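You operate a simulated robot arm through the tools that you are given. There is no shell and no other tool.

Carry out the task below with a simulated two-armed robot. There is one attempt and no reset: what you move stays moved.

JOB
Shut off the air, move the blue tube back to the nest ports and wipe up the oil.
Fine: valve first, then the blue button once; use the yellow pad and put it back. What is to be rubbed or washed off counts as gone when no trace of it is left.

Only the result counts: the job must be done as asked and must still hold three seconds after the hand-in. Knocking over, shifting, dropping, spilling or breaking anything else fails it.

ROBOT AND FRAMES
Two 7-joint arms with two-finger grippers on one trunk that stands fixed in place. Base frame: the origin is at the foot of the trunk, x ahead of it, y to its left, z up; the work surface is at about z = 860. Lengths are in mm, angles in degrees, forces in N, time in s.
The left shoulder is at [115, 216, 1065], the right one opposite. With the tool pointing down near the work surface each hand reaches from about 100 to 860 mm from the base axis, measured 20 degrees to its own side. Payload 3.18 kg a hand.
Tool frame (each hand has its own): the origin (TCP) lies between the finger pads and is the grasp point; the fingertips stand 30 mm ahead of it; z points along the fingers, y is the line along which they close. The gripper opens to 144 mm. The gripper's body begins 103 mm behind the TCP.
Orientation is told as [roll, pitch, yaw] about the base's x, y, z axes, in that order, counted from this pose: with the fingers straight down and closing along the base's y, the tool's x points along the base's -x, its y along +y and its z along -z.

CONTROLS
- The arms move only by the tool play_rows. It takes "left_rows", "right_rows" or both (then of equal length, played together; a hand with none holds still); each is a list of rows, each an object (a shift or turn left out is 0, a gripper value left out holds the last) with "offset": the shift along the tool's x, y, z in cm, a list of three; "turn": the turn, a rotation vector about the tool's x, y, z in degrees, a list of three; "hand": the finger opening in cm, from 0 to 14.4. In form: [{"offset": [x, y, z], "turn": [ax, ay, az], "hand": hand}, ...]. A call has 1 to 20 rows; each row shifts and turns the commanded pose from where the row before left it, along the tool's axes as they then stand. Each row takes 0.2 s and may step no farther than 50 mm and 8.6 degrees from the row before; otherwise, or with a gripper value out of range, the whole call is refused. Where a pose cannot be reached the arm comes as near as it can. A force on the tool above 50 N (or 10 N above the force at the start of the call, whichever is more), or a blocked arm, ends the call early, and 0.2 s more pass. Each finger halts on what it meets, pressing with about 29 N; the grip force reading is that of the motor and also rises with nothing between the fingers. The clock runs only during rows and for 0.2 s after the last one: add rows that do not move to give the fingers time. It gives the time, the measured TCP pose, the force on the tool (base axes), the opening and the grip force at its end, in the units of the frame above (readings bear some noise), with the torque about the TCP (base axes, N m) and any sound that the robot's microphone picked up.
- Cameras (640 x 400 px; columns grow to the right, rows downward): "scene" is now at [222.2, -50.5, 1280.4]; the picture's right is [-0.52, -0.85, 0.00], its down [-0.25, 0.15, -0.96] and it looks along [0.81, -0.50, -0.29] (base axes); focal length 238 px, centre (320, 200). "left" rides on the left gripper at [76, -16, -143] in its tool frame; the picture's right is [0.21, 0.98, 0.00], its down [-0.84, 0.18, -0.51] and it looks along [-0.50, 0.11, 0.86] (tool axes); focal length 218 px, centre (320, 200). "right" rides on the right gripper at [76, 16, -143] in its tool frame; the picture's right is [-0.21, 0.98, 0.00], its down [-0.84, -0.18, -0.51] and it looks along [-0.50, -0.11, 0.86] (tool axes); focal length 218 px, centre (320, 200). There is no depth. A picture from a camera that has moved, and an enlarged one, comes with that camera's place and axes in the base frame and with its lens.
- grab_frame(camera): a new picture of that camera. It takes no simulated time.
- move_column(by): slides the trunk up (or, below 0, down) by that many mm; the arms and the scene camera ride with it, the base frame stays. It gives what a move gives, with no picture.
- turn_head(pan, tilt): turns the head with the scene camera to pan (to the left, within 80 degrees either way) and tilt (down, from -29 to 69), counted from straight ahead of the robot. It gives what a move gives.
- zoom(camera, box): a new picture of the part [left, top, right, bottom] of that camera's present view, enlarged. It takes no simulated time.
- hand_in(): hands the job in; it is judged then, once.

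Places have to be worked out from the pictures, the camera data and where the tool is seen. Open the grippers and draw the arms clear of the work before you hand the job in, unless the task says otherwise.

The tools are called by a JSON object that holds its "api" and its "payload". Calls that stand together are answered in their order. play_rows: Moves the arms, as the interface text tells. Its arguments: {"type":"object","properties":{"left_rows":{"type":"array"},"right_rows":{"type":"array"}},"required":[]} The other tools are called the same way: move_column (by) slides the trunk up or down; turn_head (pan, tilt) turns the head that bears the scene camera; grab_frame (camera) takes a picture; zoom (camera, box) takes an enlarged picture of a part of a camera's view; hand_in () hands the job in.

At the start:

```text
t: 0.0
left_eef_pos: [414.7, -62.8, 1204.5]
left_ee_rot: [-0.1, 0.0, 0.1]
left_wrist_force: [-0.1, -0.6, -0.7]
left_moment: [-0.03, 0.0, 0.01]
left_gripper_width: 144.0
left_gripper_force: 0.0
right_eef_pos: [422.6, -486.6, 1184.0]
right_ee_rot: [0.0, 0.1, -0.1]
right_wrist_force: [0.0, -0.3, 0.0]
right_moment: [0.0, -0.01, -0.02]
right_gripper_width: 143.8
right_gripper_force: 0.0
trunk travel left (down, up): [-150.0, 219.0]
head pan, tilt: [-31.5, 17.1]
```

scene: 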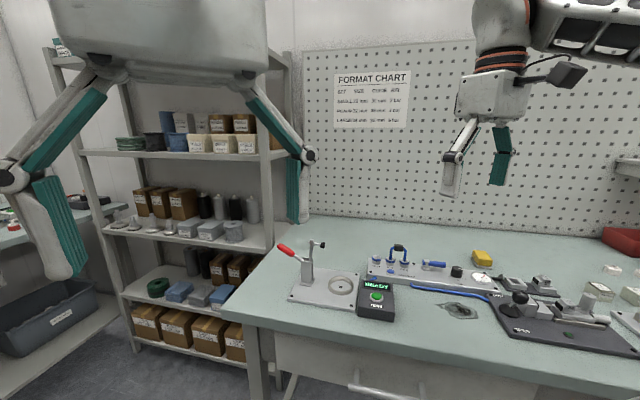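
right: 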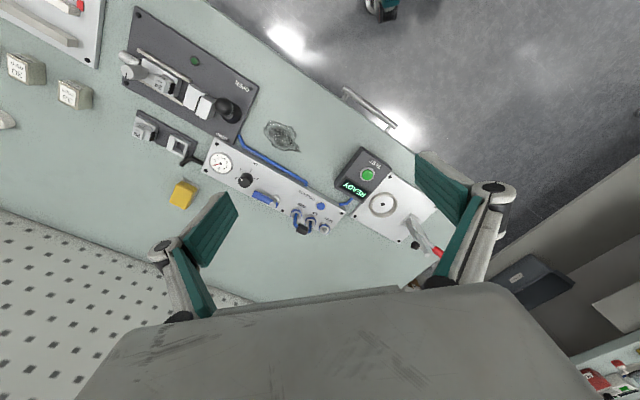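
left: 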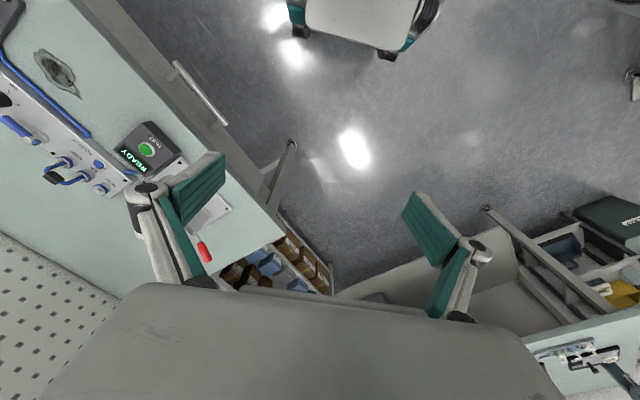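

I'll start by taking enlarged pictures of the panel, the tube, the oil and the pad before moving anything.

{"api": "zoom", "payload": {"camera": "right", "box": [190, 90, 350, 250]}}

{"api": "zoom", "payload": {"camera": "scene", "box": [350, 220, 510, 320]}}

{"api": "zoom", "payload": {"camera": "right", "box": [320, 120, 480, 280]}}

{"api": "zoom", "payload": {"camera": "right", "box": [0, 0, 260, 170]}}

```text
2.50 times, centred on (270, 170) of right
camera zoom: at [346.5, -469.8, 1326.4], right [0.21, 0.98, 0.0], down [0.84, -0.18, 0.51], along [0.5, -0.11, -0.86], focal length 546 px, centre (445, 275)
```

zoom: 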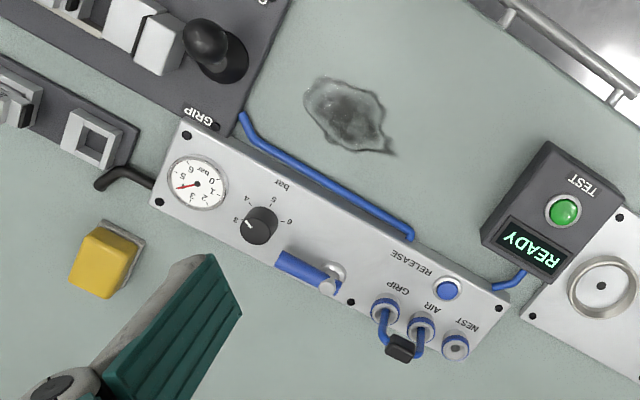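

```text
4.00 times, centred on (430, 270) of scene
camera zoom: at [222.2, -50.5, 1280.4], right [-0.52, -0.85, 0.0], down [-0.25, 0.15, -0.96], along [0.81, -0.5, -0.29], focal length 953 px, centre (-120, -80)
```

zoom: 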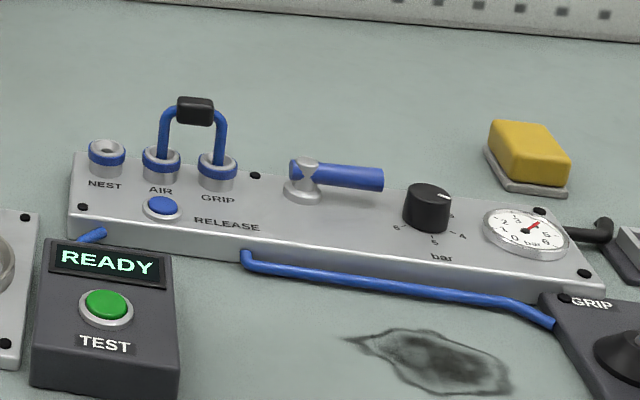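

```text
2.50 times, centred on (400, 200) of right
camera zoom: at [346.5, -469.8, 1326.4], right [0.21, 0.98, 0.0], down [0.84, -0.18, 0.51], along [0.5, -0.11, -0.86], focal length 546 px, centre (120, 200)
```

zoom: 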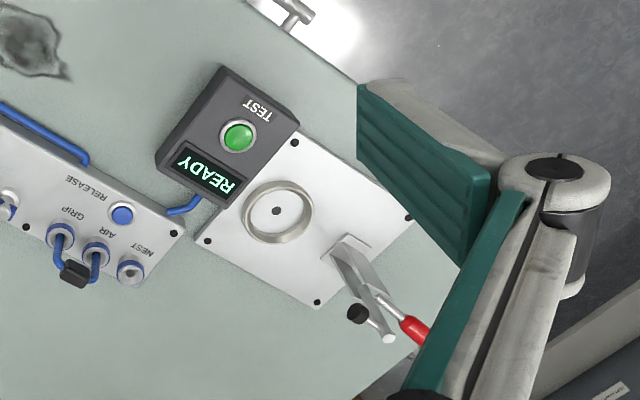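

```text
2.35 times, centred on (130, 85) of right
camera zoom: at [346.5, -469.8, 1326.4], right [0.21, 0.98, 0.0], down [0.84, -0.18, 0.51], along [0.5, -0.11, -0.86], focal length 514 px, centre (767, 471)
```

zoom: 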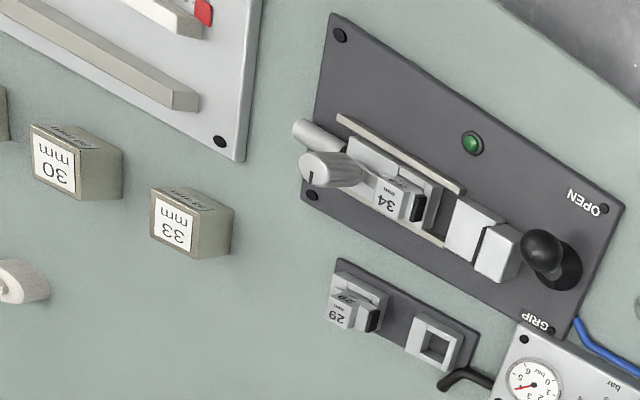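

The panel carries NEST, AIR and GRIP ports, with the blue U-tube now on AIR and GRIP. It also has a blue valve lever, the RELEASE button and a gauge at about 5 bar. The oil lies in front of the panel and the pad on its tray behind. I'll turn the head towards the panel for a better view.

{"api": "turn_head", "payload": {"pan": -46, "tilt": 32}}

{"api": "grab_frame", "payload": {"camera": "scene"}}

{"api": "zoom", "payload": {"camera": "scene", "box": [230, 120, 410, 240]}}

```text
t: 0.8
left_eef_pos: [413.6, -62.8, 1203.9]
left_ee_rot: [0.0, 0.0, 0.1]
left_wrist_force: [-0.6, -0.2, 0.2]
left_moment: [0.03, -0.01, 0.0]
left_gripper_width: 143.9
left_gripper_force: 0.1
right_eef_pos: [422.7, -486.4, 1184.5]
right_ee_rot: [0.0, 0.0, -0.1]
right_wrist_force: [0.2, -0.1, -0.5]
right_moment: [-0.02, 0.05, 0.0]
right_gripper_width: 144.3
right_gripper_force: 0.0
trunk travel left (down, up): [-150.0, 219.0]
head pan, tilt: [-46.0, 32.0]
```

```text
taken
camera scene: at [204.8, -66.1, 1256.6], right [-0.72, -0.69, 0.0], down [-0.37, 0.38, -0.85], along [0.59, -0.61, -0.53], focal length 238 px, centre (320, 200)
```

scene: 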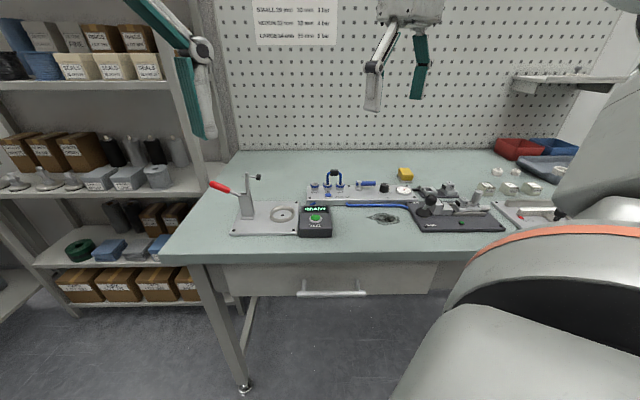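

```text
3.33 times, centred on (320, 180) of scene
camera zoom: at [204.8, -66.1, 1256.6], right [-0.72, -0.69, 0.0], down [-0.37, 0.38, -0.85], along [0.59, -0.61, -0.53], focal length 794 px, centre (320, 267)
```

zoom: 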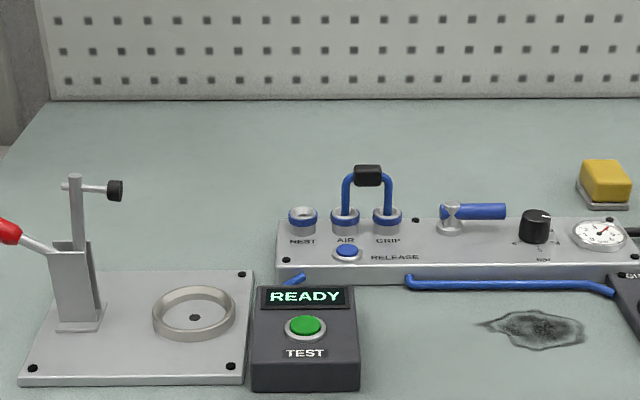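

I estimate the panel axis at about 45° to the base axes, with the NEST port near (674, -530, 903). I'll bring the right hand above the panel and yaw it +45° for a closer look.

{"api": "play_rows", "payload": {"right_rows": [{"offset": [-2.6, -2.0, 1.5]}, {"offset": [-2.6, -2.0, 1.5]}, {"offset": [-2.6, -2.0, 1.5]}, {"offset": [-2.6, -2.0, 1.5]}, {"offset": [-2.6, -2.0, 1.5]}, {"offset": [-2.6, -2.0, 1.5]}, {"turn": [0, 0, -7.5]}, {"turn": [0, 0, -7.5]}, {"turn": [0, 0, -7.5]}, {"turn": [0, 0, -7.5]}, {"turn": [0, 0, -7.5]}, {"turn": [0, 0, -7.5]}]}}

{"api": "grab_frame", "payload": {"camera": "right"}}

{"api": "grab_frame", "payload": {"camera": "scene"}}

```text
t: 3.4
left_eef_pos: [414.7, -62.1, 1204.5]
left_ee_rot: [-0.2, 0.0, 0.1]
left_wrist_force: [-0.6, -1.1, 0.3]
left_moment: [0.01, -0.01, 0.0]
left_gripper_width: 144.2
left_gripper_force: 0.1
right_eef_pos: [580.0, -608.1, 1094.0]
right_ee_rot: [0.0, -0.1, 45.0]
right_wrist_force: [-0.2, -0.8, 0.3]
right_moment: [-0.01, 0.02, -0.02]
right_gripper_width: 144.0
right_gripper_force: 0.0
trunk travel left (down, up): [-150.0, 219.0]
head pan, tilt: [-46.0, 32.0]
```

```text
taken
camera right: at [512.9, -649.8, 1236.2], right [-0.54, 0.84, 0.0], down [0.72, 0.47, 0.51], along [0.43, 0.28, -0.86], focal length 218 px, centre (320, 200)
```

right: 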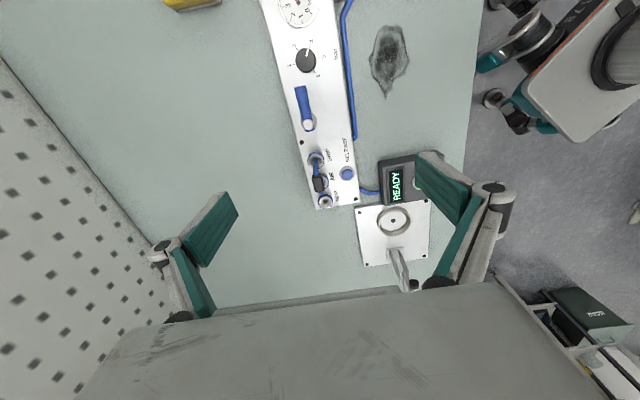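

```text
taken
camera scene: at [204.8, -66.2, 1256.6], right [-0.72, -0.69, 0.0], down [-0.37, 0.38, -0.85], along [0.59, -0.61, -0.53], focal length 238 px, centre (320, 200)
```

scene: 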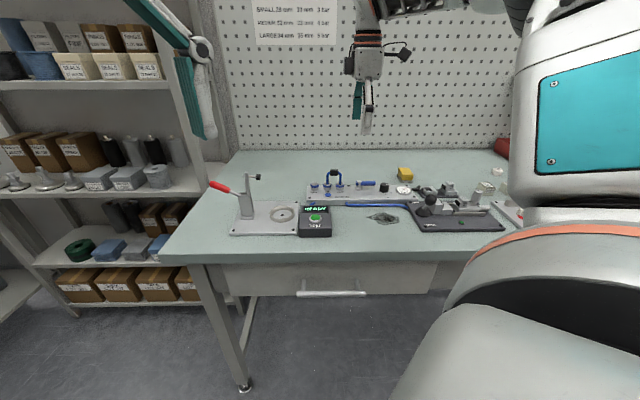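

The panel now runs down the middle of the right-hand view, along the tool x axis. I'll enlarge it to measure positions.

{"api": "zoom", "payload": {"camera": "right", "box": [250, 0, 410, 100]}}

{"api": "zoom", "payload": {"camera": "right", "box": [260, 120, 388, 216]}}

{"api": "zoom", "payload": {"camera": "scene", "box": [295, 160, 425, 230]}}

```text
4.00 times, centred on (330, 50) of right
camera zoom: at [512.9, -649.8, 1236.2], right [-0.54, 0.84, 0.0], down [0.72, 0.47, 0.51], along [0.43, 0.28, -0.86], focal length 873 px, centre (280, 800)
```

zoom: 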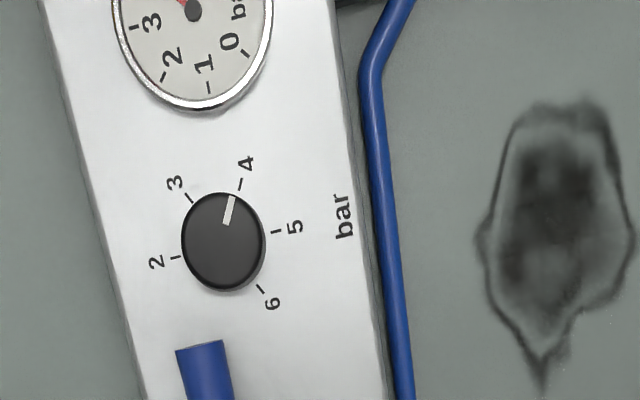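

```text
4.17 times, centred on (324, 168) of right
camera zoom: at [512.9, -649.8, 1236.2], right [-0.54, 0.84, 0.0], down [0.72, 0.47, 0.51], along [0.43, 0.28, -0.86], focal length 909 px, centre (303, 333)
```

zoom: 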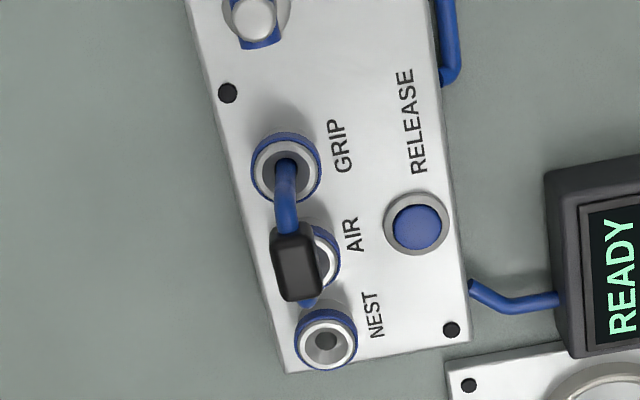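

```text
4.92 times, centred on (360, 195) of scene
camera zoom: at [204.8, -66.2, 1256.6], right [-0.72, -0.69, 0.0], down [-0.37, 0.38, -0.85], along [0.59, -0.61, -0.53], focal length 1173 px, centre (123, 225)
```

zoom: 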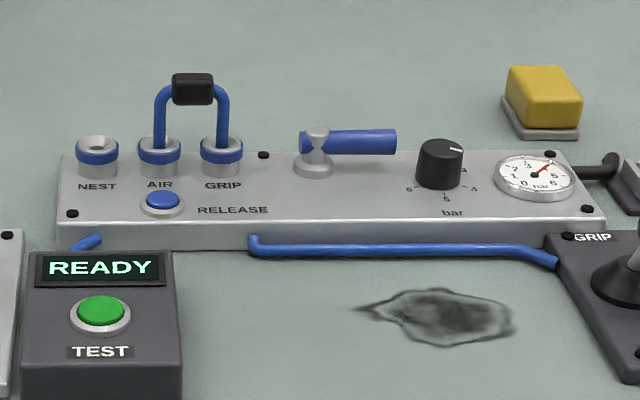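

From the two views I place these points along the panel (P) and across it (Q):
- Ports: top at z about 904 and 40 mm apart.
- Lever pivot: about 60 mm beyond GRIP, with the handle at z about 905 and its end at P about -86.
- RELEASE button: z about 890.

I'll close the right fingers and move behind the lever end, still high.

{"api": "play_rows", "payload": {"right_rows": [{"offset": [1.83, -1.27, 3.0], "hand": 0}, {"offset": [1.83, -1.27, 3.0]}, {"offset": [1.83, -1.27, 3.0]}, {}]}}

{"api": "grab_frame", "payload": {"camera": "right"}}

{"api": "zoom", "payload": {"camera": "scene", "box": [295, 110, 425, 210]}}

```text
t: 4.4
left_eef_pos: [413.9, -62.6, 1203.9]
left_ee_rot: [-0.1, 0.0, 0.1]
left_wrist_force: [-0.1, 0.2, 0.0]
left_moment: [-0.06, 0.0, 0.04]
left_gripper_width: 143.8
left_gripper_force: 0.0
right_eef_pos: [567.4, -672.1, 1004.0]
right_ee_rot: [0.0, -0.1, 44.9]
right_wrist_force: [0.4, -0.5, 0.2]
right_moment: [-0.06, -0.05, -0.02]
right_gripper_width: 0.0
right_gripper_force: 29.3
trunk travel left (down, up): [-150.0, 219.0]
head pan, tilt: [-46.0, 32.0]
```

```text
taken
camera right: at [500.8, -713.9, 1146.5], right [-0.54, 0.84, 0.0], down [0.72, 0.47, 0.51], along [0.43, 0.28, -0.86], focal length 218 px, centre (320, 200)
```

right: 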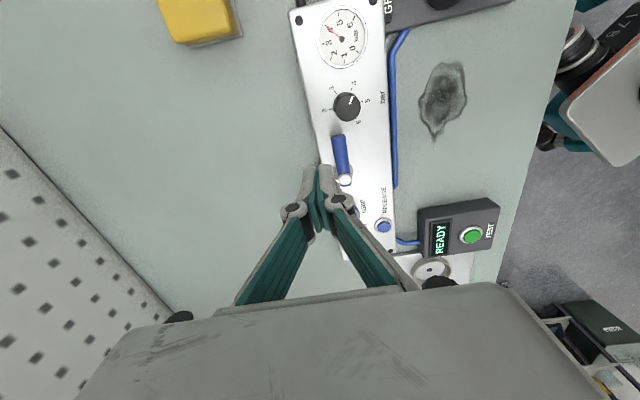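

```text
4.00 times, centred on (360, 160) of scene
camera zoom: at [204.3, -65.6, 1256.8], right [-0.72, -0.69, 0.0], down [-0.37, 0.38, -0.85], along [0.59, -0.61, -0.53], focal length 953 px, centre (160, 360)
```

zoom: 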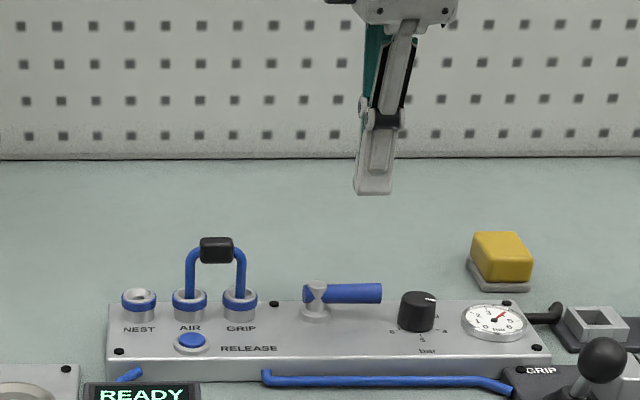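

The fingertips appear where expected, about 7 mm behind the lever. I'll lower them so the tips stand behind the handle, about 9 mm above the panel.

{"api": "play_rows", "payload": {"right_rows": [{"offset": [0, 0, 3.0]}, {"offset": [0, 0, 3.0]}, {"offset": [0, 0, 2.0]}, {}]}}

{"api": "zoom", "payload": {"camera": "right", "box": [260, 80, 460, 240]}}

{"api": "zoom", "payload": {"camera": "scene", "box": [295, 140, 425, 220]}}

```text
t: 5.4
left_eef_pos: [412.6, -61.0, 1204.8]
left_ee_rot: [0.0, 0.0, 0.1]
left_wrist_force: [0.8, -0.1, -0.5]
left_moment: [-0.02, -0.01, -0.02]
left_gripper_width: 144.2
left_gripper_force: 0.1
right_eef_pos: [566.3, -671.2, 923.4]
right_ee_rot: [0.0, 0.0, 44.9]
right_wrist_force: [0.2, 0.2, 0.0]
right_moment: [0.02, -0.01, -0.02]
right_gripper_width: 0.0
right_gripper_force: 29.0
trunk travel left (down, up): [-150.0, 219.0]
head pan, tilt: [-46.0, 32.0]
```

```text
2.50 times, centred on (360, 160) of right
camera zoom: at [500.3, -714.8, 1065.4], right [-0.54, 0.84, 0.0], down [0.72, 0.47, 0.51], along [0.43, 0.28, -0.86], focal length 546 px, centre (220, 300)
```

zoom: 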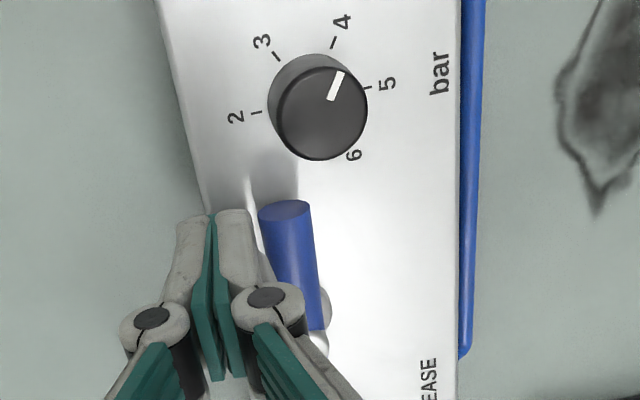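

```text
4.92 times, centred on (360, 180) of scene
camera zoom: at [204.5, -66.1, 1256.7], right [-0.72, -0.69, 0.0], down [-0.37, 0.38, -0.85], along [0.59, -0.61, -0.53], focal length 1173 px, centre (123, 298)
```

zoom: 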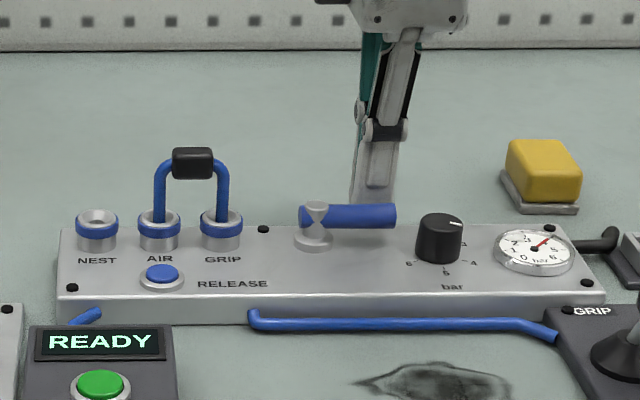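

The fingers stand right behind the handle. I'll sweep it toward the panel front, first by about 40°, watching the force to see whether that is the free direction.

{"api": "play_rows", "payload": {"right_rows": [{"offset": [0.03, 0.5, 0]}, {"offset": [0.07, 0.46, 0]}, {"offset": [0.09, 0.5, 0]}, {"offset": [-0.01, 0.53, 0]}, {"offset": [-0.11, 0.52, 0]}, {}]}}

{"api": "zoom", "payload": {"camera": "right", "box": [260, 80, 460, 240]}}

{"api": "zoom", "payload": {"camera": "scene", "box": [295, 140, 425, 220]}}

```text
t: 6.8
left_eef_pos: [414.7, -62.7, 1204.4]
left_ee_rot: [-0.1, 0.1, 0.0]
left_wrist_force: [0.3, 0.5, 0.4]
left_moment: [0.01, -0.01, 0.01]
left_gripper_width: 144.1
left_gripper_force: 0.0
right_eef_pos: [548.6, -654.8, 924.0]
right_ee_rot: [0.0, 0.1, 44.9]
right_wrist_force: [0.6, -0.7, 0.0]
right_moment: [0.01, 0.0, 0.0]
right_gripper_width: 0.2
right_gripper_force: 29.1
trunk travel left (down, up): [-150.0, 219.0]
head pan, tilt: [-46.0, 32.0]
```

```text
2.50 times, centred on (360, 160) of right
camera zoom: at [482.4, -697.2, 1066.5], right [-0.54, 0.84, 0.0], down [0.72, 0.47, 0.51], along [0.43, 0.28, -0.86], focal length 546 px, centre (220, 300)
```

zoom: 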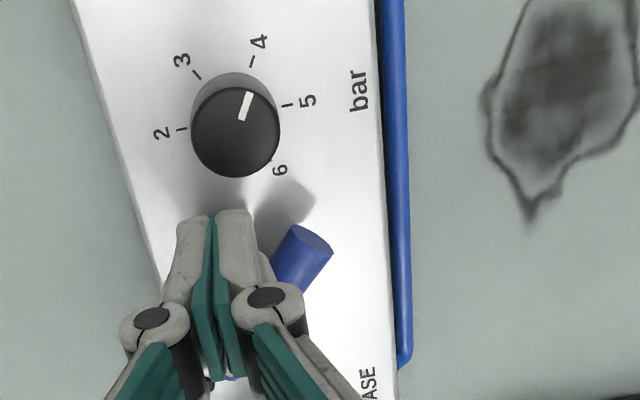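

```text
4.92 times, centred on (360, 180) of scene
camera zoom: at [204.7, -66.2, 1256.6], right [-0.72, -0.69, 0.0], down [-0.37, 0.38, -0.85], along [0.59, -0.61, -0.53], focal length 1173 px, centre (123, 298)
```

zoom: 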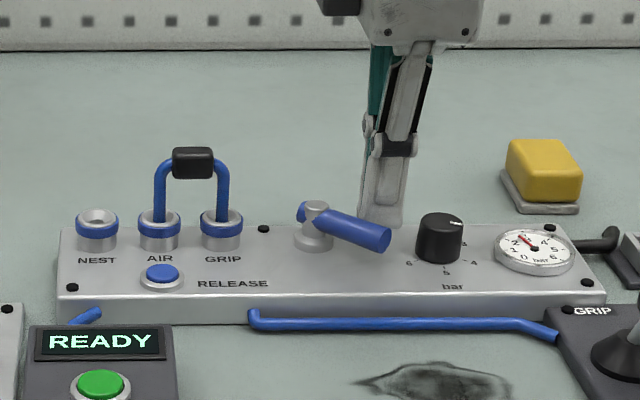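

The lever turns freely towards the front, about 35–40° so far, and the gauge is already falling. I'll continue the arc to 90°.

{"api": "play_rows", "payload": {"right_rows": [{"offset": [-0.21, 0.52, 0]}, {"offset": [-0.32, 0.48, 0]}, {"offset": [-0.41, 0.43, 0]}, {"offset": [-0.49, 0.35, 0]}, {"offset": [-0.56, 0.26, 0]}, {}]}}

{"api": "zoom", "payload": {"camera": "right", "box": [260, 80, 460, 240]}}

{"api": "zoom", "payload": {"camera": "scene", "box": [295, 140, 425, 220]}}

```text
t: 8.2
left_eef_pos: [414.0, -62.3, 1204.7]
left_ee_rot: [0.0, 0.0, 0.1]
left_wrist_force: [0.6, -0.9, -0.4]
left_moment: [0.0, -0.03, 0.01]
left_gripper_width: 144.0
left_gripper_force: 0.0
right_eef_pos: [547.6, -626.9, 923.7]
right_ee_rot: [0.0, 0.0, 44.9]
right_wrist_force: [-0.8, -2.0, 0.8]
right_moment: [-0.02, 0.03, 0.02]
right_gripper_width: 6.1
right_gripper_force: 30.9
trunk travel left (down, up): [-150.0, 219.0]
head pan, tilt: [-46.0, 32.0]
```

```text
2.50 times, centred on (360, 160) of right
camera zoom: at [481.9, -668.4, 1065.9], right [-0.54, 0.84, 0.0], down [0.72, 0.47, 0.51], along [0.43, 0.28, -0.86], focal length 546 px, centre (220, 300)
```

zoom: 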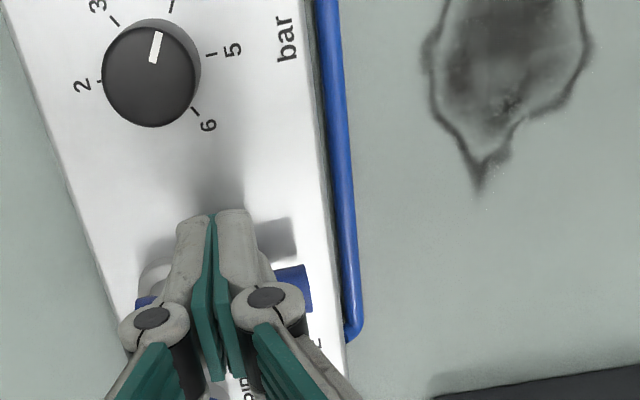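

```text
4.92 times, centred on (360, 180) of scene
camera zoom: at [204.6, -66.3, 1256.6], right [-0.72, -0.69, 0.0], down [-0.37, 0.38, -0.85], along [0.59, -0.61, -0.53], focal length 1173 px, centre (123, 298)
```

zoom: 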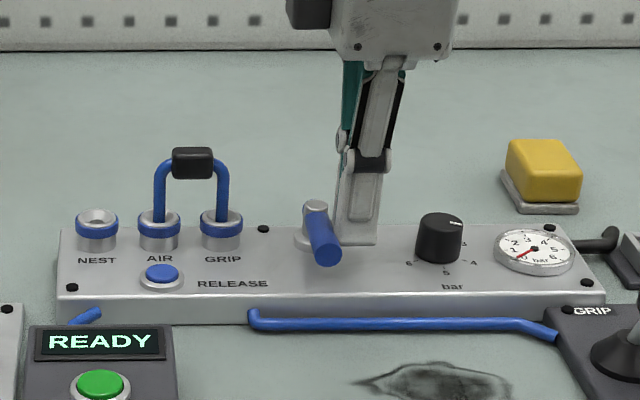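

The lever now points to the panel front at about 90° and the gauge has dropped. I'll nudge it slightly further to make sure it is at its stop, then check the gauge.

{"api": "play_rows", "payload": {"right_rows": [{"offset": [-0.25, 0.0, 0]}, {"offset": [-0.2, 0.0, 0]}, {}]}}

{"api": "zoom", "payload": {"camera": "scene", "box": [345, 165, 425, 215]}}

```text
t: 9.0
left_eef_pos: [413.3, -64.0, 1205.6]
left_ee_rot: [-0.1, -0.1, 0.1]
left_wrist_force: [-0.2, -0.2, 0.5]
left_moment: [0.0, 0.01, -0.04]
left_gripper_width: 144.0
left_gripper_force: 0.0
right_eef_pos: [548.5, -625.7, 924.8]
right_ee_rot: [0.0, 0.1, 44.8]
right_wrist_force: [-21.0, -16.9, 6.8]
right_moment: [-0.15, 0.59, -0.03]
right_gripper_width: 5.7
right_gripper_force: 31.3
trunk travel left (down, up): [-150.0, 219.0]
head pan, tilt: [-46.0, 32.0]
```

```text
8.00 times, centred on (385, 190) of scene
camera zoom: at [202.3, -67.5, 1257.0], right [-0.72, -0.69, 0.0], down [-0.37, 0.38, -0.85], along [0.59, -0.61, -0.53], focal length 1906 px, centre (-200, 280)
```

zoom: 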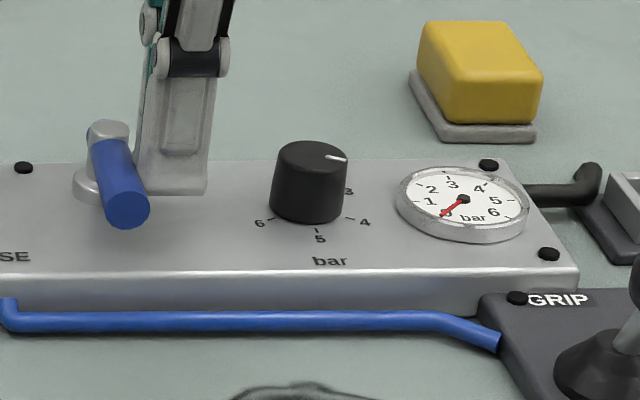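

The force reached about 27 N with no more motion, so the valve is at its closed stop and the gauge reads 0. I'll back off the lever, raise the hand, and look at the RELEASE button.

{"api": "play_rows", "payload": {"right_rows": [{"offset": [0.6, 0.0, 0]}, {"offset": [0.6, 0, 0]}, {"offset": [0, 0, -4]}, {"offset": [0, 0, -4]}, {}]}}

{"api": "zoom", "payload": {"camera": "scene", "box": [295, 170, 375, 220]}}

{"api": "zoom", "payload": {"camera": "right", "box": [260, 80, 460, 240]}}

```text
t: 10.2
left_eef_pos: [414.8, -61.9, 1203.8]
left_ee_rot: [-0.1, 0.0, 0.1]
left_wrist_force: [-0.1, 0.1, -0.2]
left_moment: [-0.01, 0.05, 0.0]
left_gripper_width: 143.8
left_gripper_force: 0.1
right_eef_pos: [544.4, -630.6, 1002.2]
right_ee_rot: [0.2, 0.0, 44.9]
right_wrist_force: [-0.2, -0.2, 0.1]
right_moment: [-0.01, -0.01, 0.03]
right_gripper_width: 0.0
right_gripper_force: 30.4
trunk travel left (down, up): [-150.0, 219.0]
head pan, tilt: [-46.0, 32.0]
```

```text
8.00 times, centred on (335, 195) of scene
camera zoom: at [205.3, -66.1, 1256.3], right [-0.72, -0.69, 0.0], down [-0.37, 0.38, -0.85], along [0.59, -0.61, -0.53], focal length 1906 px, centre (200, 240)
```

zoom: 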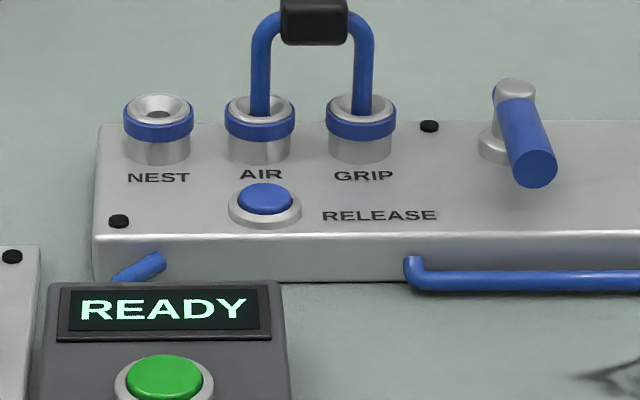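

```text
2.50 times, centred on (360, 160) of right
camera zoom: at [478.5, -673.9, 1145.4], right [-0.54, 0.84, 0.0], down [0.72, 0.47, 0.51], along [0.43, 0.28, -0.86], focal length 546 px, centre (220, 300)
```

zoom: 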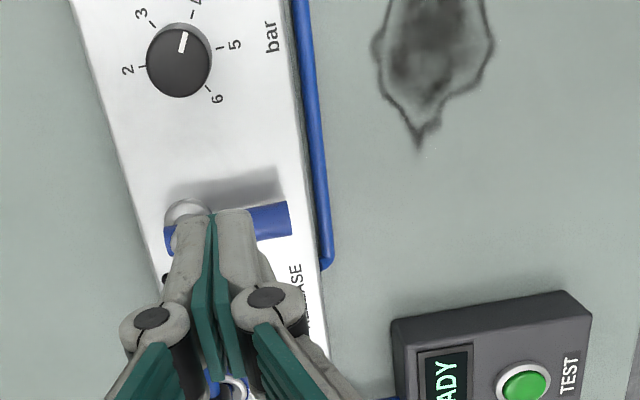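

The valve lever stays at its closed position. I'll move above the RELEASE button with closed fingertips.

{"api": "play_rows", "payload": {"right_rows": [{"offset": [-4.16, 0.79, 0]}, {"offset": [-4.16, 0.79, 0]}, {"offset": [-4.16, 0.78, 0]}, {"offset": [0, 0, 3.5]}, {"offset": [0, 0, 3.0]}, {}]}}

{"api": "zoom", "payload": {"camera": "scene", "box": [285, 150, 385, 220]}}

{"api": "zoom", "payload": {"camera": "right", "box": [240, 80, 440, 240]}}

```text
t: 11.6
left_eef_pos: [414.6, -63.1, 1204.5]
left_ee_rot: [-0.1, 0.0, 0.1]
left_wrist_force: [-1.3, 0.3, 0.6]
left_moment: [0.0, -0.01, 0.01]
left_gripper_width: 144.1
left_gripper_force: 0.1
right_eef_pos: [614.8, -527.5, 940.1]
right_ee_rot: [0.0, 0.0, 44.9]
right_wrist_force: [0.1, 0.0, 0.8]
right_moment: [0.0, -0.03, 0.04]
right_gripper_width: 0.0
right_gripper_force: 30.6
trunk travel left (down, up): [-150.0, 219.0]
head pan, tilt: [-46.0, 32.0]
```

```text
5.71 times, centred on (335, 185) of scene
camera zoom: at [204.3, -66.1, 1256.8], right [-0.72, -0.69, 0.0], down [-0.37, 0.38, -0.85], along [0.59, -0.61, -0.53], focal length 1362 px, centre (234, 286)
```

zoom: 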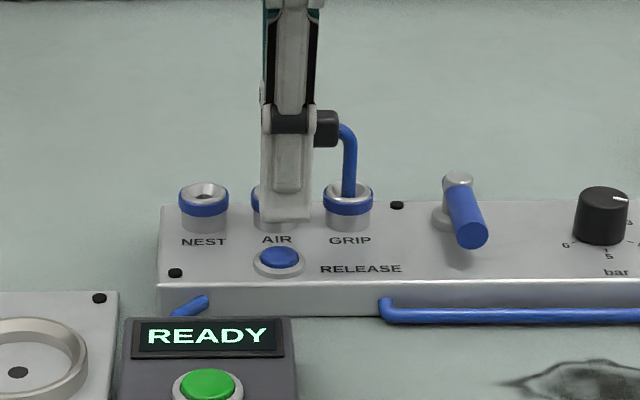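

```text
2.50 times, centred on (340, 160) of right
camera zoom: at [548.7, -568.9, 1081.6], right [-0.54, 0.84, 0.0], down [0.72, 0.47, 0.51], along [0.43, 0.28, -0.86], focal length 546 px, centre (270, 300)
```

zoom: 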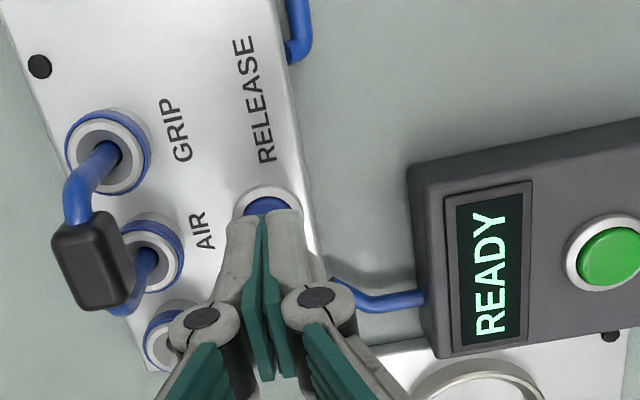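

The fingertips sit about 20 mm above the button, aligned within about 2 mm. I'll descend gently and press once.

{"api": "play_rows", "payload": {"right_rows": [{"offset": [-0.1, 0.15, 0.8]}, {"offset": [0, 0, 0.8]}, {"offset": [0, 0, 0.3]}, {"offset": [0, 0, 0.3]}, {}]}}

{"api": "zoom", "payload": {"camera": "scene", "box": [285, 150, 385, 220]}}

```text
t: 12.8
left_eef_pos: [414.5, -62.0, 1204.3]
left_ee_rot: [-0.1, 0.0, 0.1]
left_wrist_force: [0.8, -0.4, 0.3]
left_moment: [0.02, -0.02, 0.0]
left_gripper_width: 144.2
left_gripper_force: 0.0
right_eef_pos: [613.6, -525.3, 917.5]
right_ee_rot: [0.0, 0.0, 44.9]
right_wrist_force: [-0.8, 0.1, 0.0]
right_moment: [0.0, 0.02, -0.01]
right_gripper_width: 0.0
right_gripper_force: 30.5
trunk travel left (down, up): [-150.0, 219.0]
head pan, tilt: [-46.0, 32.0]
```

```text
5.71 times, centred on (335, 185) of scene
camera zoom: at [204.7, -66.2, 1256.6], right [-0.72, -0.69, 0.0], down [-0.37, 0.38, -0.85], along [0.59, -0.61, -0.53], focal length 1362 px, centre (234, 286)
```

zoom: 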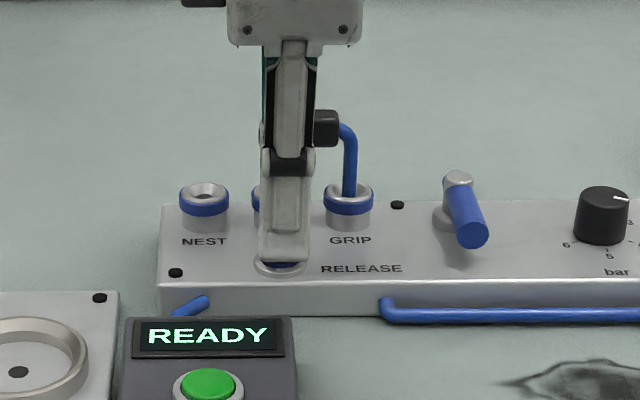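

There is no contact force yet, with the tip at z about 887.5. I'll continue down in small steps.

{"api": "play_rows", "payload": {"right_rows": [{"offset": [0, 0, 0.15]}, {"offset": [0, 0, 0.15]}, {}]}}

{"api": "zoom", "payload": {"camera": "scene", "box": [305, 175, 355, 210]}}

```text
t: 13.6
left_eef_pos: [413.2, -62.6, 1204.2]
left_ee_rot: [-0.1, 0.0, 0.0]
left_wrist_force: [-0.6, 0.1, 0.4]
left_moment: [0.03, 0.0, 0.01]
left_gripper_width: 143.7
left_gripper_force: 0.1
right_eef_pos: [614.3, -525.0, 914.8]
right_ee_rot: [0.0, 0.0, 44.9]
right_wrist_force: [-0.2, 0.8, 2.8]
right_moment: [0.02, -0.04, 0.0]
right_gripper_width: 6.1
right_gripper_force: 30.3
trunk travel left (down, up): [-150.0, 219.0]
head pan, tilt: [-46.0, 32.0]
heard: click
```

```text
11.43 times, centred on (330, 192) of scene
camera zoom: at [204.7, -66.0, 1256.6], right [-0.72, -0.69, 0.0], down [-0.37, 0.38, -0.85], along [0.59, -0.61, -0.53], focal length 2723 px, centre (206, 286)
```

zoom: 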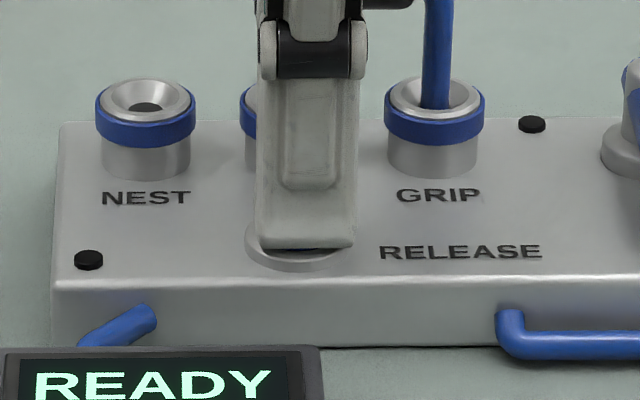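

A click was heard, so the button registered. I'll hold it for a moment, then lift straight up without touching it again.

{"api": "play_rows", "payload": {"right_rows": [{"offset": [0, 0, 0.1]}, {}, {}, {}, {"offset": [0, 0, -2]}, {"offset": [0, 0, -4]}, {"offset": [0, 0, -4]}, {}]}}

{"api": "zoom", "payload": {"camera": "scene", "box": [285, 150, 425, 220]}}

{"api": "grab_frame", "payload": {"camera": "right"}}

```text
t: 15.4
left_eef_pos: [416.1, -62.8, 1204.3]
left_ee_rot: [-0.1, 0.0, 0.1]
left_wrist_force: [0.1, -0.3, -0.4]
left_moment: [0.0, 0.06, 0.0]
left_gripper_width: 143.9
left_gripper_force: 0.0
right_eef_pos: [613.1, -525.8, 1012.1]
right_ee_rot: [0.1, 0.1, 44.9]
right_wrist_force: [0.2, 0.1, -0.1]
right_moment: [0.03, 0.02, -0.01]
right_gripper_width: 0.0
right_gripper_force: 31.2
trunk travel left (down, up): [-150.0, 219.0]
head pan, tilt: [-46.0, 32.0]
```

```text
4.57 times, centred on (355, 185) of scene
camera zoom: at [205.3, -66.4, 1256.3], right [-0.72, -0.69, 0.0], down [-0.37, 0.38, -0.85], along [0.59, -0.61, -0.53], focal length 1089 px, centre (160, 269)
```

zoom: 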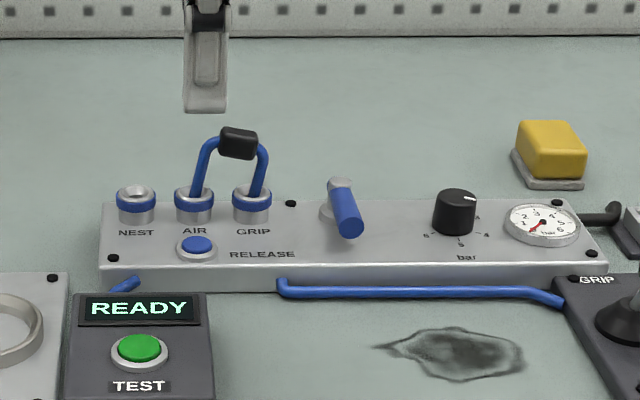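

```text
taken
camera right: at [547.7, -568.1, 1154.2], right [-0.54, 0.84, 0.0], down [0.72, 0.47, 0.51], along [0.42, 0.28, -0.86], focal length 218 px, centre (320, 200)
```

right: 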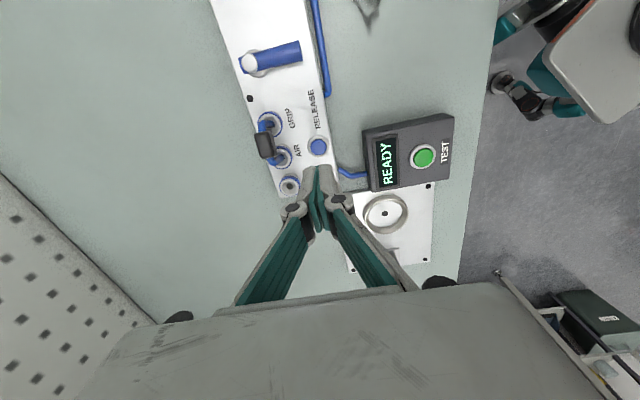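

After the release, the blue tube sits looser and leans in its ports. I'll look closely at it from both cameras.

{"api": "zoom", "payload": {"camera": "scene", "box": [305, 170, 369, 210]}}

{"api": "zoom", "payload": {"camera": "right", "box": [230, 80, 350, 200]}}

{"api": "grab_frame", "payload": {"camera": "left"}}

```text
10.00 times, centred on (337, 190) of scene
camera zoom: at [205.3, -66.4, 1256.3], right [-0.72, -0.69, 0.0], down [-0.37, 0.38, -0.85], along [0.59, -0.61, -0.53], focal length 2383 px, centre (150, 300)
```

zoom: 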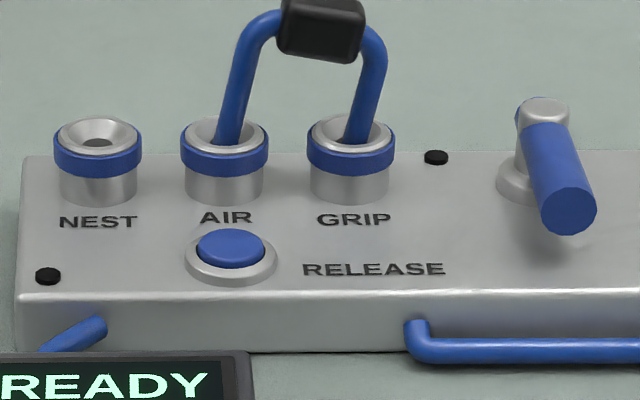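

```text
3.33 times, centred on (290, 140) of right
camera zoom: at [547.7, -568.1, 1154.2], right [-0.54, 0.84, 0.0], down [0.72, 0.47, 0.51], along [0.42, 0.28, -0.86], focal length 728 px, centre (420, 400)
```

zoom: 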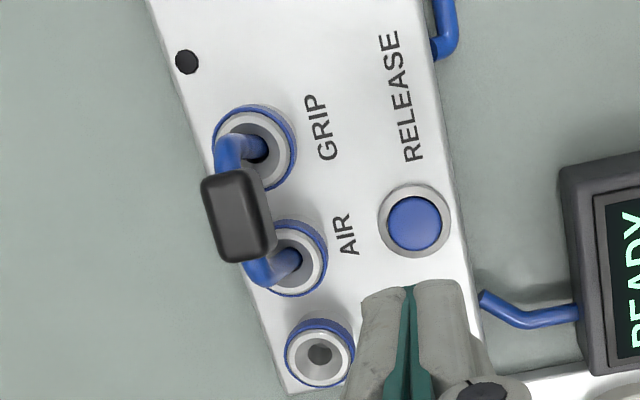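

```text
taken
camera left: at [338.2, -79.4, 1345.9], right [-0.21, 0.98, 0.0], down [0.84, 0.18, 0.51], along [0.5, 0.11, -0.86], focal length 218 px, centre (320, 200)
```

left: 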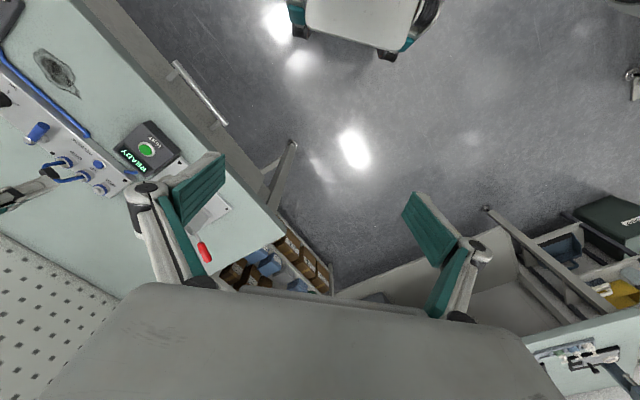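

The handle now sits near P 35.5, Q -855.5, z 939, about 8 mm off and leaning toward GRIP. I'll measure its tilt more exactly.

{"api": "zoom", "payload": {"camera": "scene", "box": [309, 164, 357, 194]}}

{"api": "zoom", "payload": {"camera": "left", "box": [0, 120, 130, 220]}}

```text
13.33 times, centred on (333, 179) of scene
camera zoom: at [205.3, -66.4, 1256.3], right [-0.72, -0.69, 0.0], down [-0.37, 0.38, -0.85], along [0.59, -0.61, -0.53], focal length 3177 px, centre (147, 480)
```

zoom: 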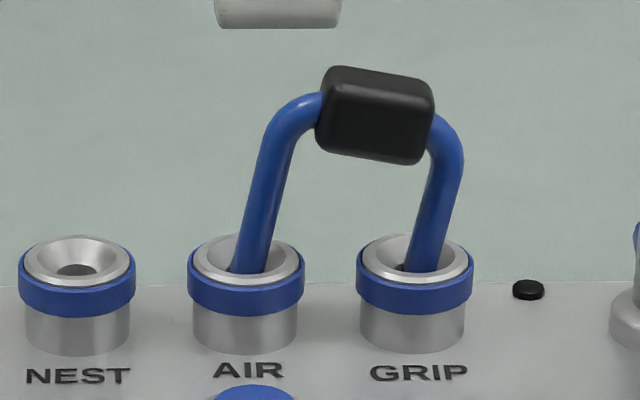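

```text
4.00 times, centred on (65, 170) of left
camera zoom: at [338.2, -79.4, 1345.9], right [-0.21, 0.98, 0.0], down [0.84, 0.18, 0.51], along [0.5, 0.11, -0.86], focal length 873 px, centre (1340, 320)
```

zoom: 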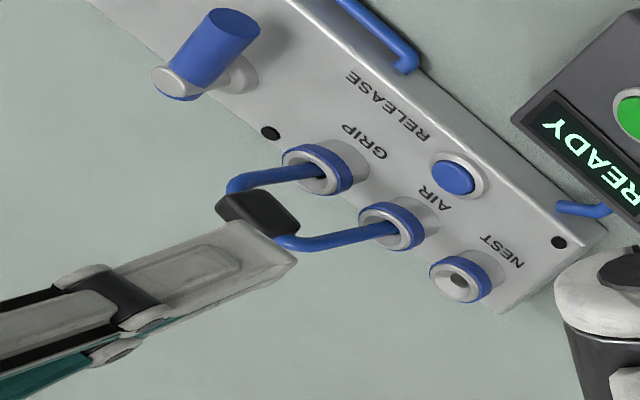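

The tube leans 10° toward GRIP and its handle centre is near P 35, Q -854, z 940. I'll open the fingers to 50 mm, move over it and tilt the tool to match.

{"api": "play_rows", "payload": {"right_rows": [{"offset": [0, 0, -1], "hand": 5}, {"offset": [2.0, -2.43, 0]}, {"offset": [2.0, -2.43, 0]}, {"turn": [0, -5, 0]}, {"turn": [0, -5, 0]}, {"offset": [0, 0, 1]}, {}]}}

{"api": "zoom", "payload": {"camera": "right", "box": [220, 80, 420, 240]}}

{"api": "zoom", "payload": {"camera": "scene", "box": [295, 140, 375, 200]}}

{"api": "zoom", "payload": {"camera": "left", "box": [0, 120, 130, 220]}}

```text
t: 17.0
left_eef_pos: [414.3, -63.7, 1204.7]
left_ee_rot: [-0.1, 0.1, 0.1]
left_wrist_force: [-0.1, 0.1, 1.0]
left_moment: [0.0, -0.02, -0.01]
left_gripper_width: 144.1
left_gripper_force: 0.1
right_eef_pos: [620.5, -587.8, 1013.5]
right_ee_rot: [0.0, -9.9, 44.9]
right_wrist_force: [0.0, -0.4, 0.7]
right_moment: [-0.01, 0.03, 0.03]
right_gripper_width: 50.1
right_gripper_force: 0.0
trunk travel left (down, up): [-150.0, 219.0]
head pan, tilt: [-46.0, 32.0]
```

```text
2.50 times, centred on (320, 160) of right
camera zoom: at [538.5, -646.4, 1140.1], right [-0.54, 0.84, 0.04], down [0.65, 0.4, 0.65], along [0.53, 0.38, -0.76], focal length 546 px, centre (320, 300)
```

zoom: 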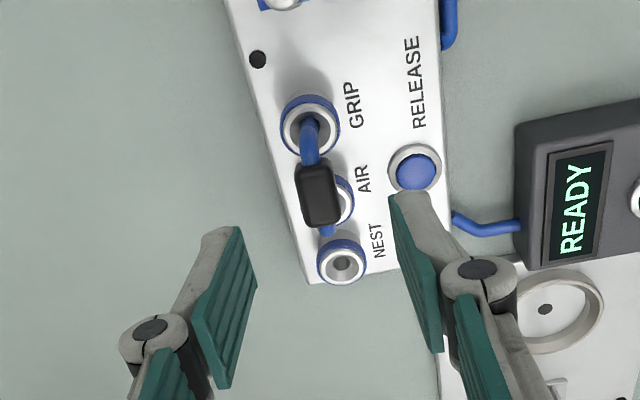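

```text
6.67 times, centred on (335, 170) of scene
camera zoom: at [204.5, -66.2, 1256.7], right [-0.72, -0.69, 0.0], down [-0.37, 0.38, -0.85], along [0.59, -0.61, -0.53], focal length 1589 px, centre (220, 400)
```

zoom: 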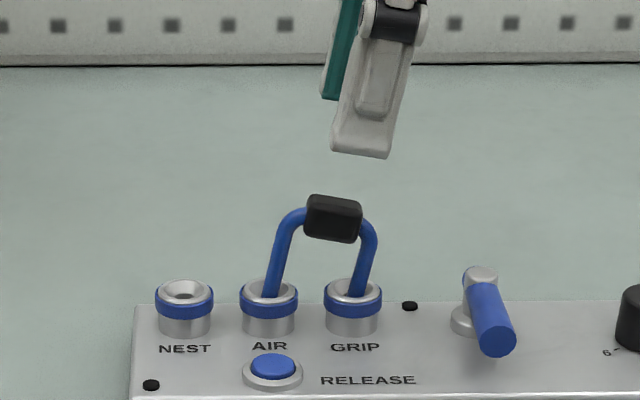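

```text
4.00 times, centred on (65, 170) of left
camera zoom: at [337.1, -79.2, 1346.5], right [-0.21, 0.98, 0.0], down [0.84, 0.18, 0.51], along [0.5, 0.11, -0.86], focal length 873 px, centre (1340, 320)
```

zoom: 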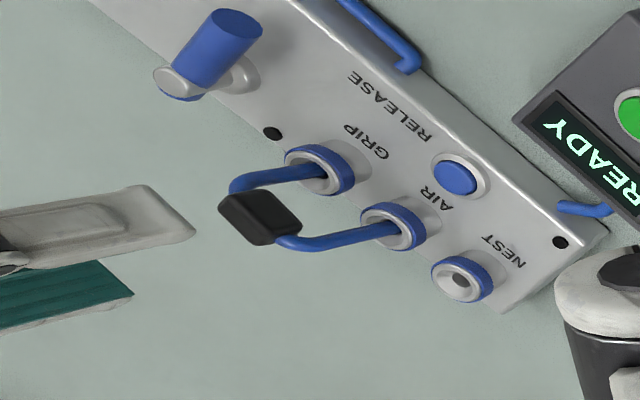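

The handle is centred between the fingers (Q -854.5 for both) and the tilts match. I'll descend along the tool axis and check before closing.

{"api": "play_rows", "payload": {"right_rows": [{"offset": [0, 0, 2.2]}, {"offset": [0, 0, 2.2]}, {"offset": [0, 0, 2.0]}, {}]}}

{"api": "zoom", "payload": {"camera": "right", "box": [220, 80, 420, 240]}}

{"api": "zoom", "payload": {"camera": "scene", "box": [295, 150, 375, 210]}}

{"api": "zoom", "payload": {"camera": "left", "box": [0, 120, 130, 220]}}

```text
t: 18.0
left_eef_pos: [414.5, -62.5, 1203.4]
left_ee_rot: [-0.1, 0.0, 0.1]
left_wrist_force: [0.0, -0.2, -0.8]
left_moment: [-0.01, -0.01, 0.02]
left_gripper_width: 143.9
left_gripper_force: 0.0
right_eef_pos: [630.6, -578.7, 951.1]
right_ee_rot: [-0.1, -10.1, 44.9]
right_wrist_force: [-0.7, 0.9, -0.5]
right_moment: [-0.03, -0.01, 0.0]
right_gripper_width: 49.9
right_gripper_force: 0.2
trunk travel left (down, up): [-150.0, 219.0]
head pan, tilt: [-46.0, 32.0]
```

```text
2.50 times, centred on (320, 160) of right
camera zoom: at [547.7, -637.8, 1077.6], right [-0.54, 0.84, 0.04], down [0.65, 0.4, 0.65], along [0.53, 0.38, -0.76], focal length 546 px, centre (320, 300)
```

zoom: 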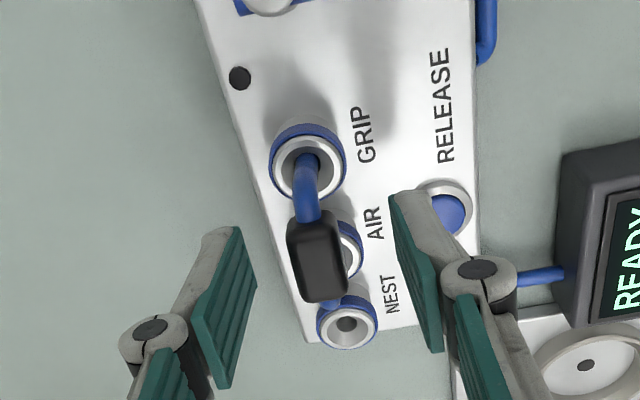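

```text
6.67 times, centred on (335, 180) of scene
camera zoom: at [204.4, -66.0, 1256.7], right [-0.72, -0.69, 0.0], down [-0.37, 0.38, -0.85], along [0.59, -0.61, -0.53], focal length 1589 px, centre (220, 333)
```

zoom: 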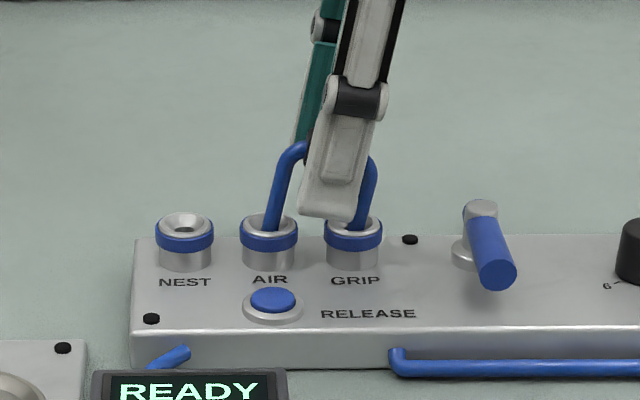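

```text
4.00 times, centred on (65, 170) of left
camera zoom: at [337.1, -79.0, 1346.6], right [-0.21, 0.98, 0.0], down [0.84, 0.18, 0.51], along [0.5, 0.11, -0.86], focal length 873 px, centre (1340, 320)
```

zoom: 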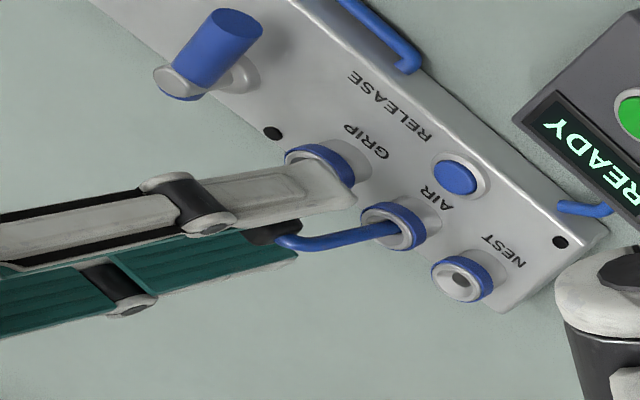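

The fingers straddle the handle and the tips clear the ports. I'll close them on the handle.

{"api": "play_rows", "payload": {"right_rows": [{"hand": 3}, {"hand": 1.8}, {"hand": 0}, {}, {}]}}

{"api": "zoom", "payload": {"camera": "right", "box": [220, 80, 420, 240]}}

{"api": "zoom", "payload": {"camera": "scene", "box": [295, 150, 375, 210]}}

```text
t: 19.2
left_eef_pos: [413.8, -63.2, 1203.8]
left_ee_rot: [-0.1, 0.0, 0.0]
left_wrist_force: [0.4, 0.5, -0.2]
left_moment: [0.02, 0.02, -0.01]
left_gripper_width: 144.0
left_gripper_force: 0.1
right_eef_pos: [631.4, -579.5, 951.9]
right_ee_rot: [0.1, -10.1, 44.8]
right_wrist_force: [-0.8, -0.3, 0.6]
right_moment: [-0.04, 0.03, -0.01]
right_gripper_width: 14.5
right_gripper_force: 29.0
trunk travel left (down, up): [-150.0, 219.0]
head pan, tilt: [-46.0, 32.0]
```

```text
2.50 times, centred on (320, 160) of right
camera zoom: at [548.0, -637.9, 1077.5], right [-0.54, 0.84, 0.04], down [0.65, 0.4, 0.65], along [0.53, 0.38, -0.76], focal length 546 px, centre (320, 300)
```

zoom: 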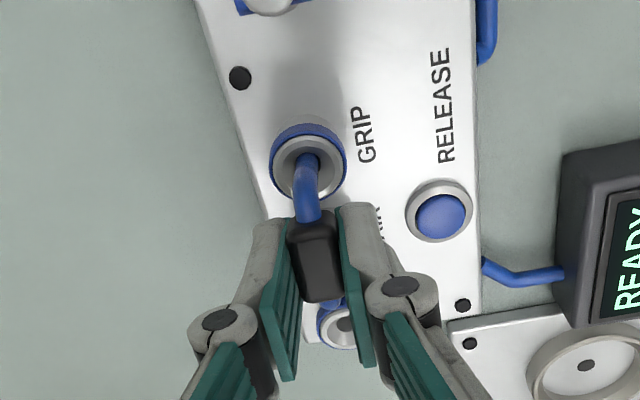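

```text
6.67 times, centred on (335, 180) of scene
camera zoom: at [204.8, -66.2, 1256.5], right [-0.72, -0.69, 0.0], down [-0.37, 0.38, -0.85], along [0.59, -0.61, -0.53], focal length 1589 px, centre (220, 333)
```

zoom: 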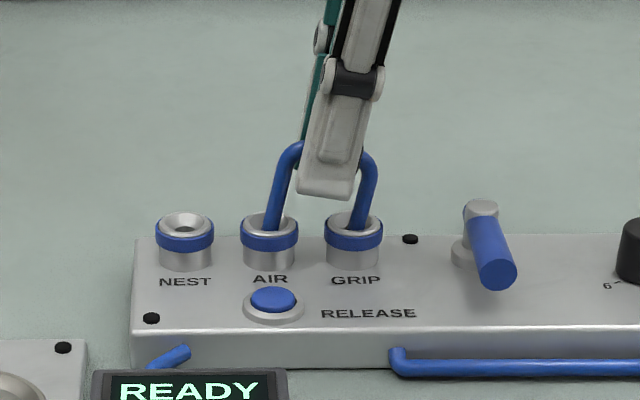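

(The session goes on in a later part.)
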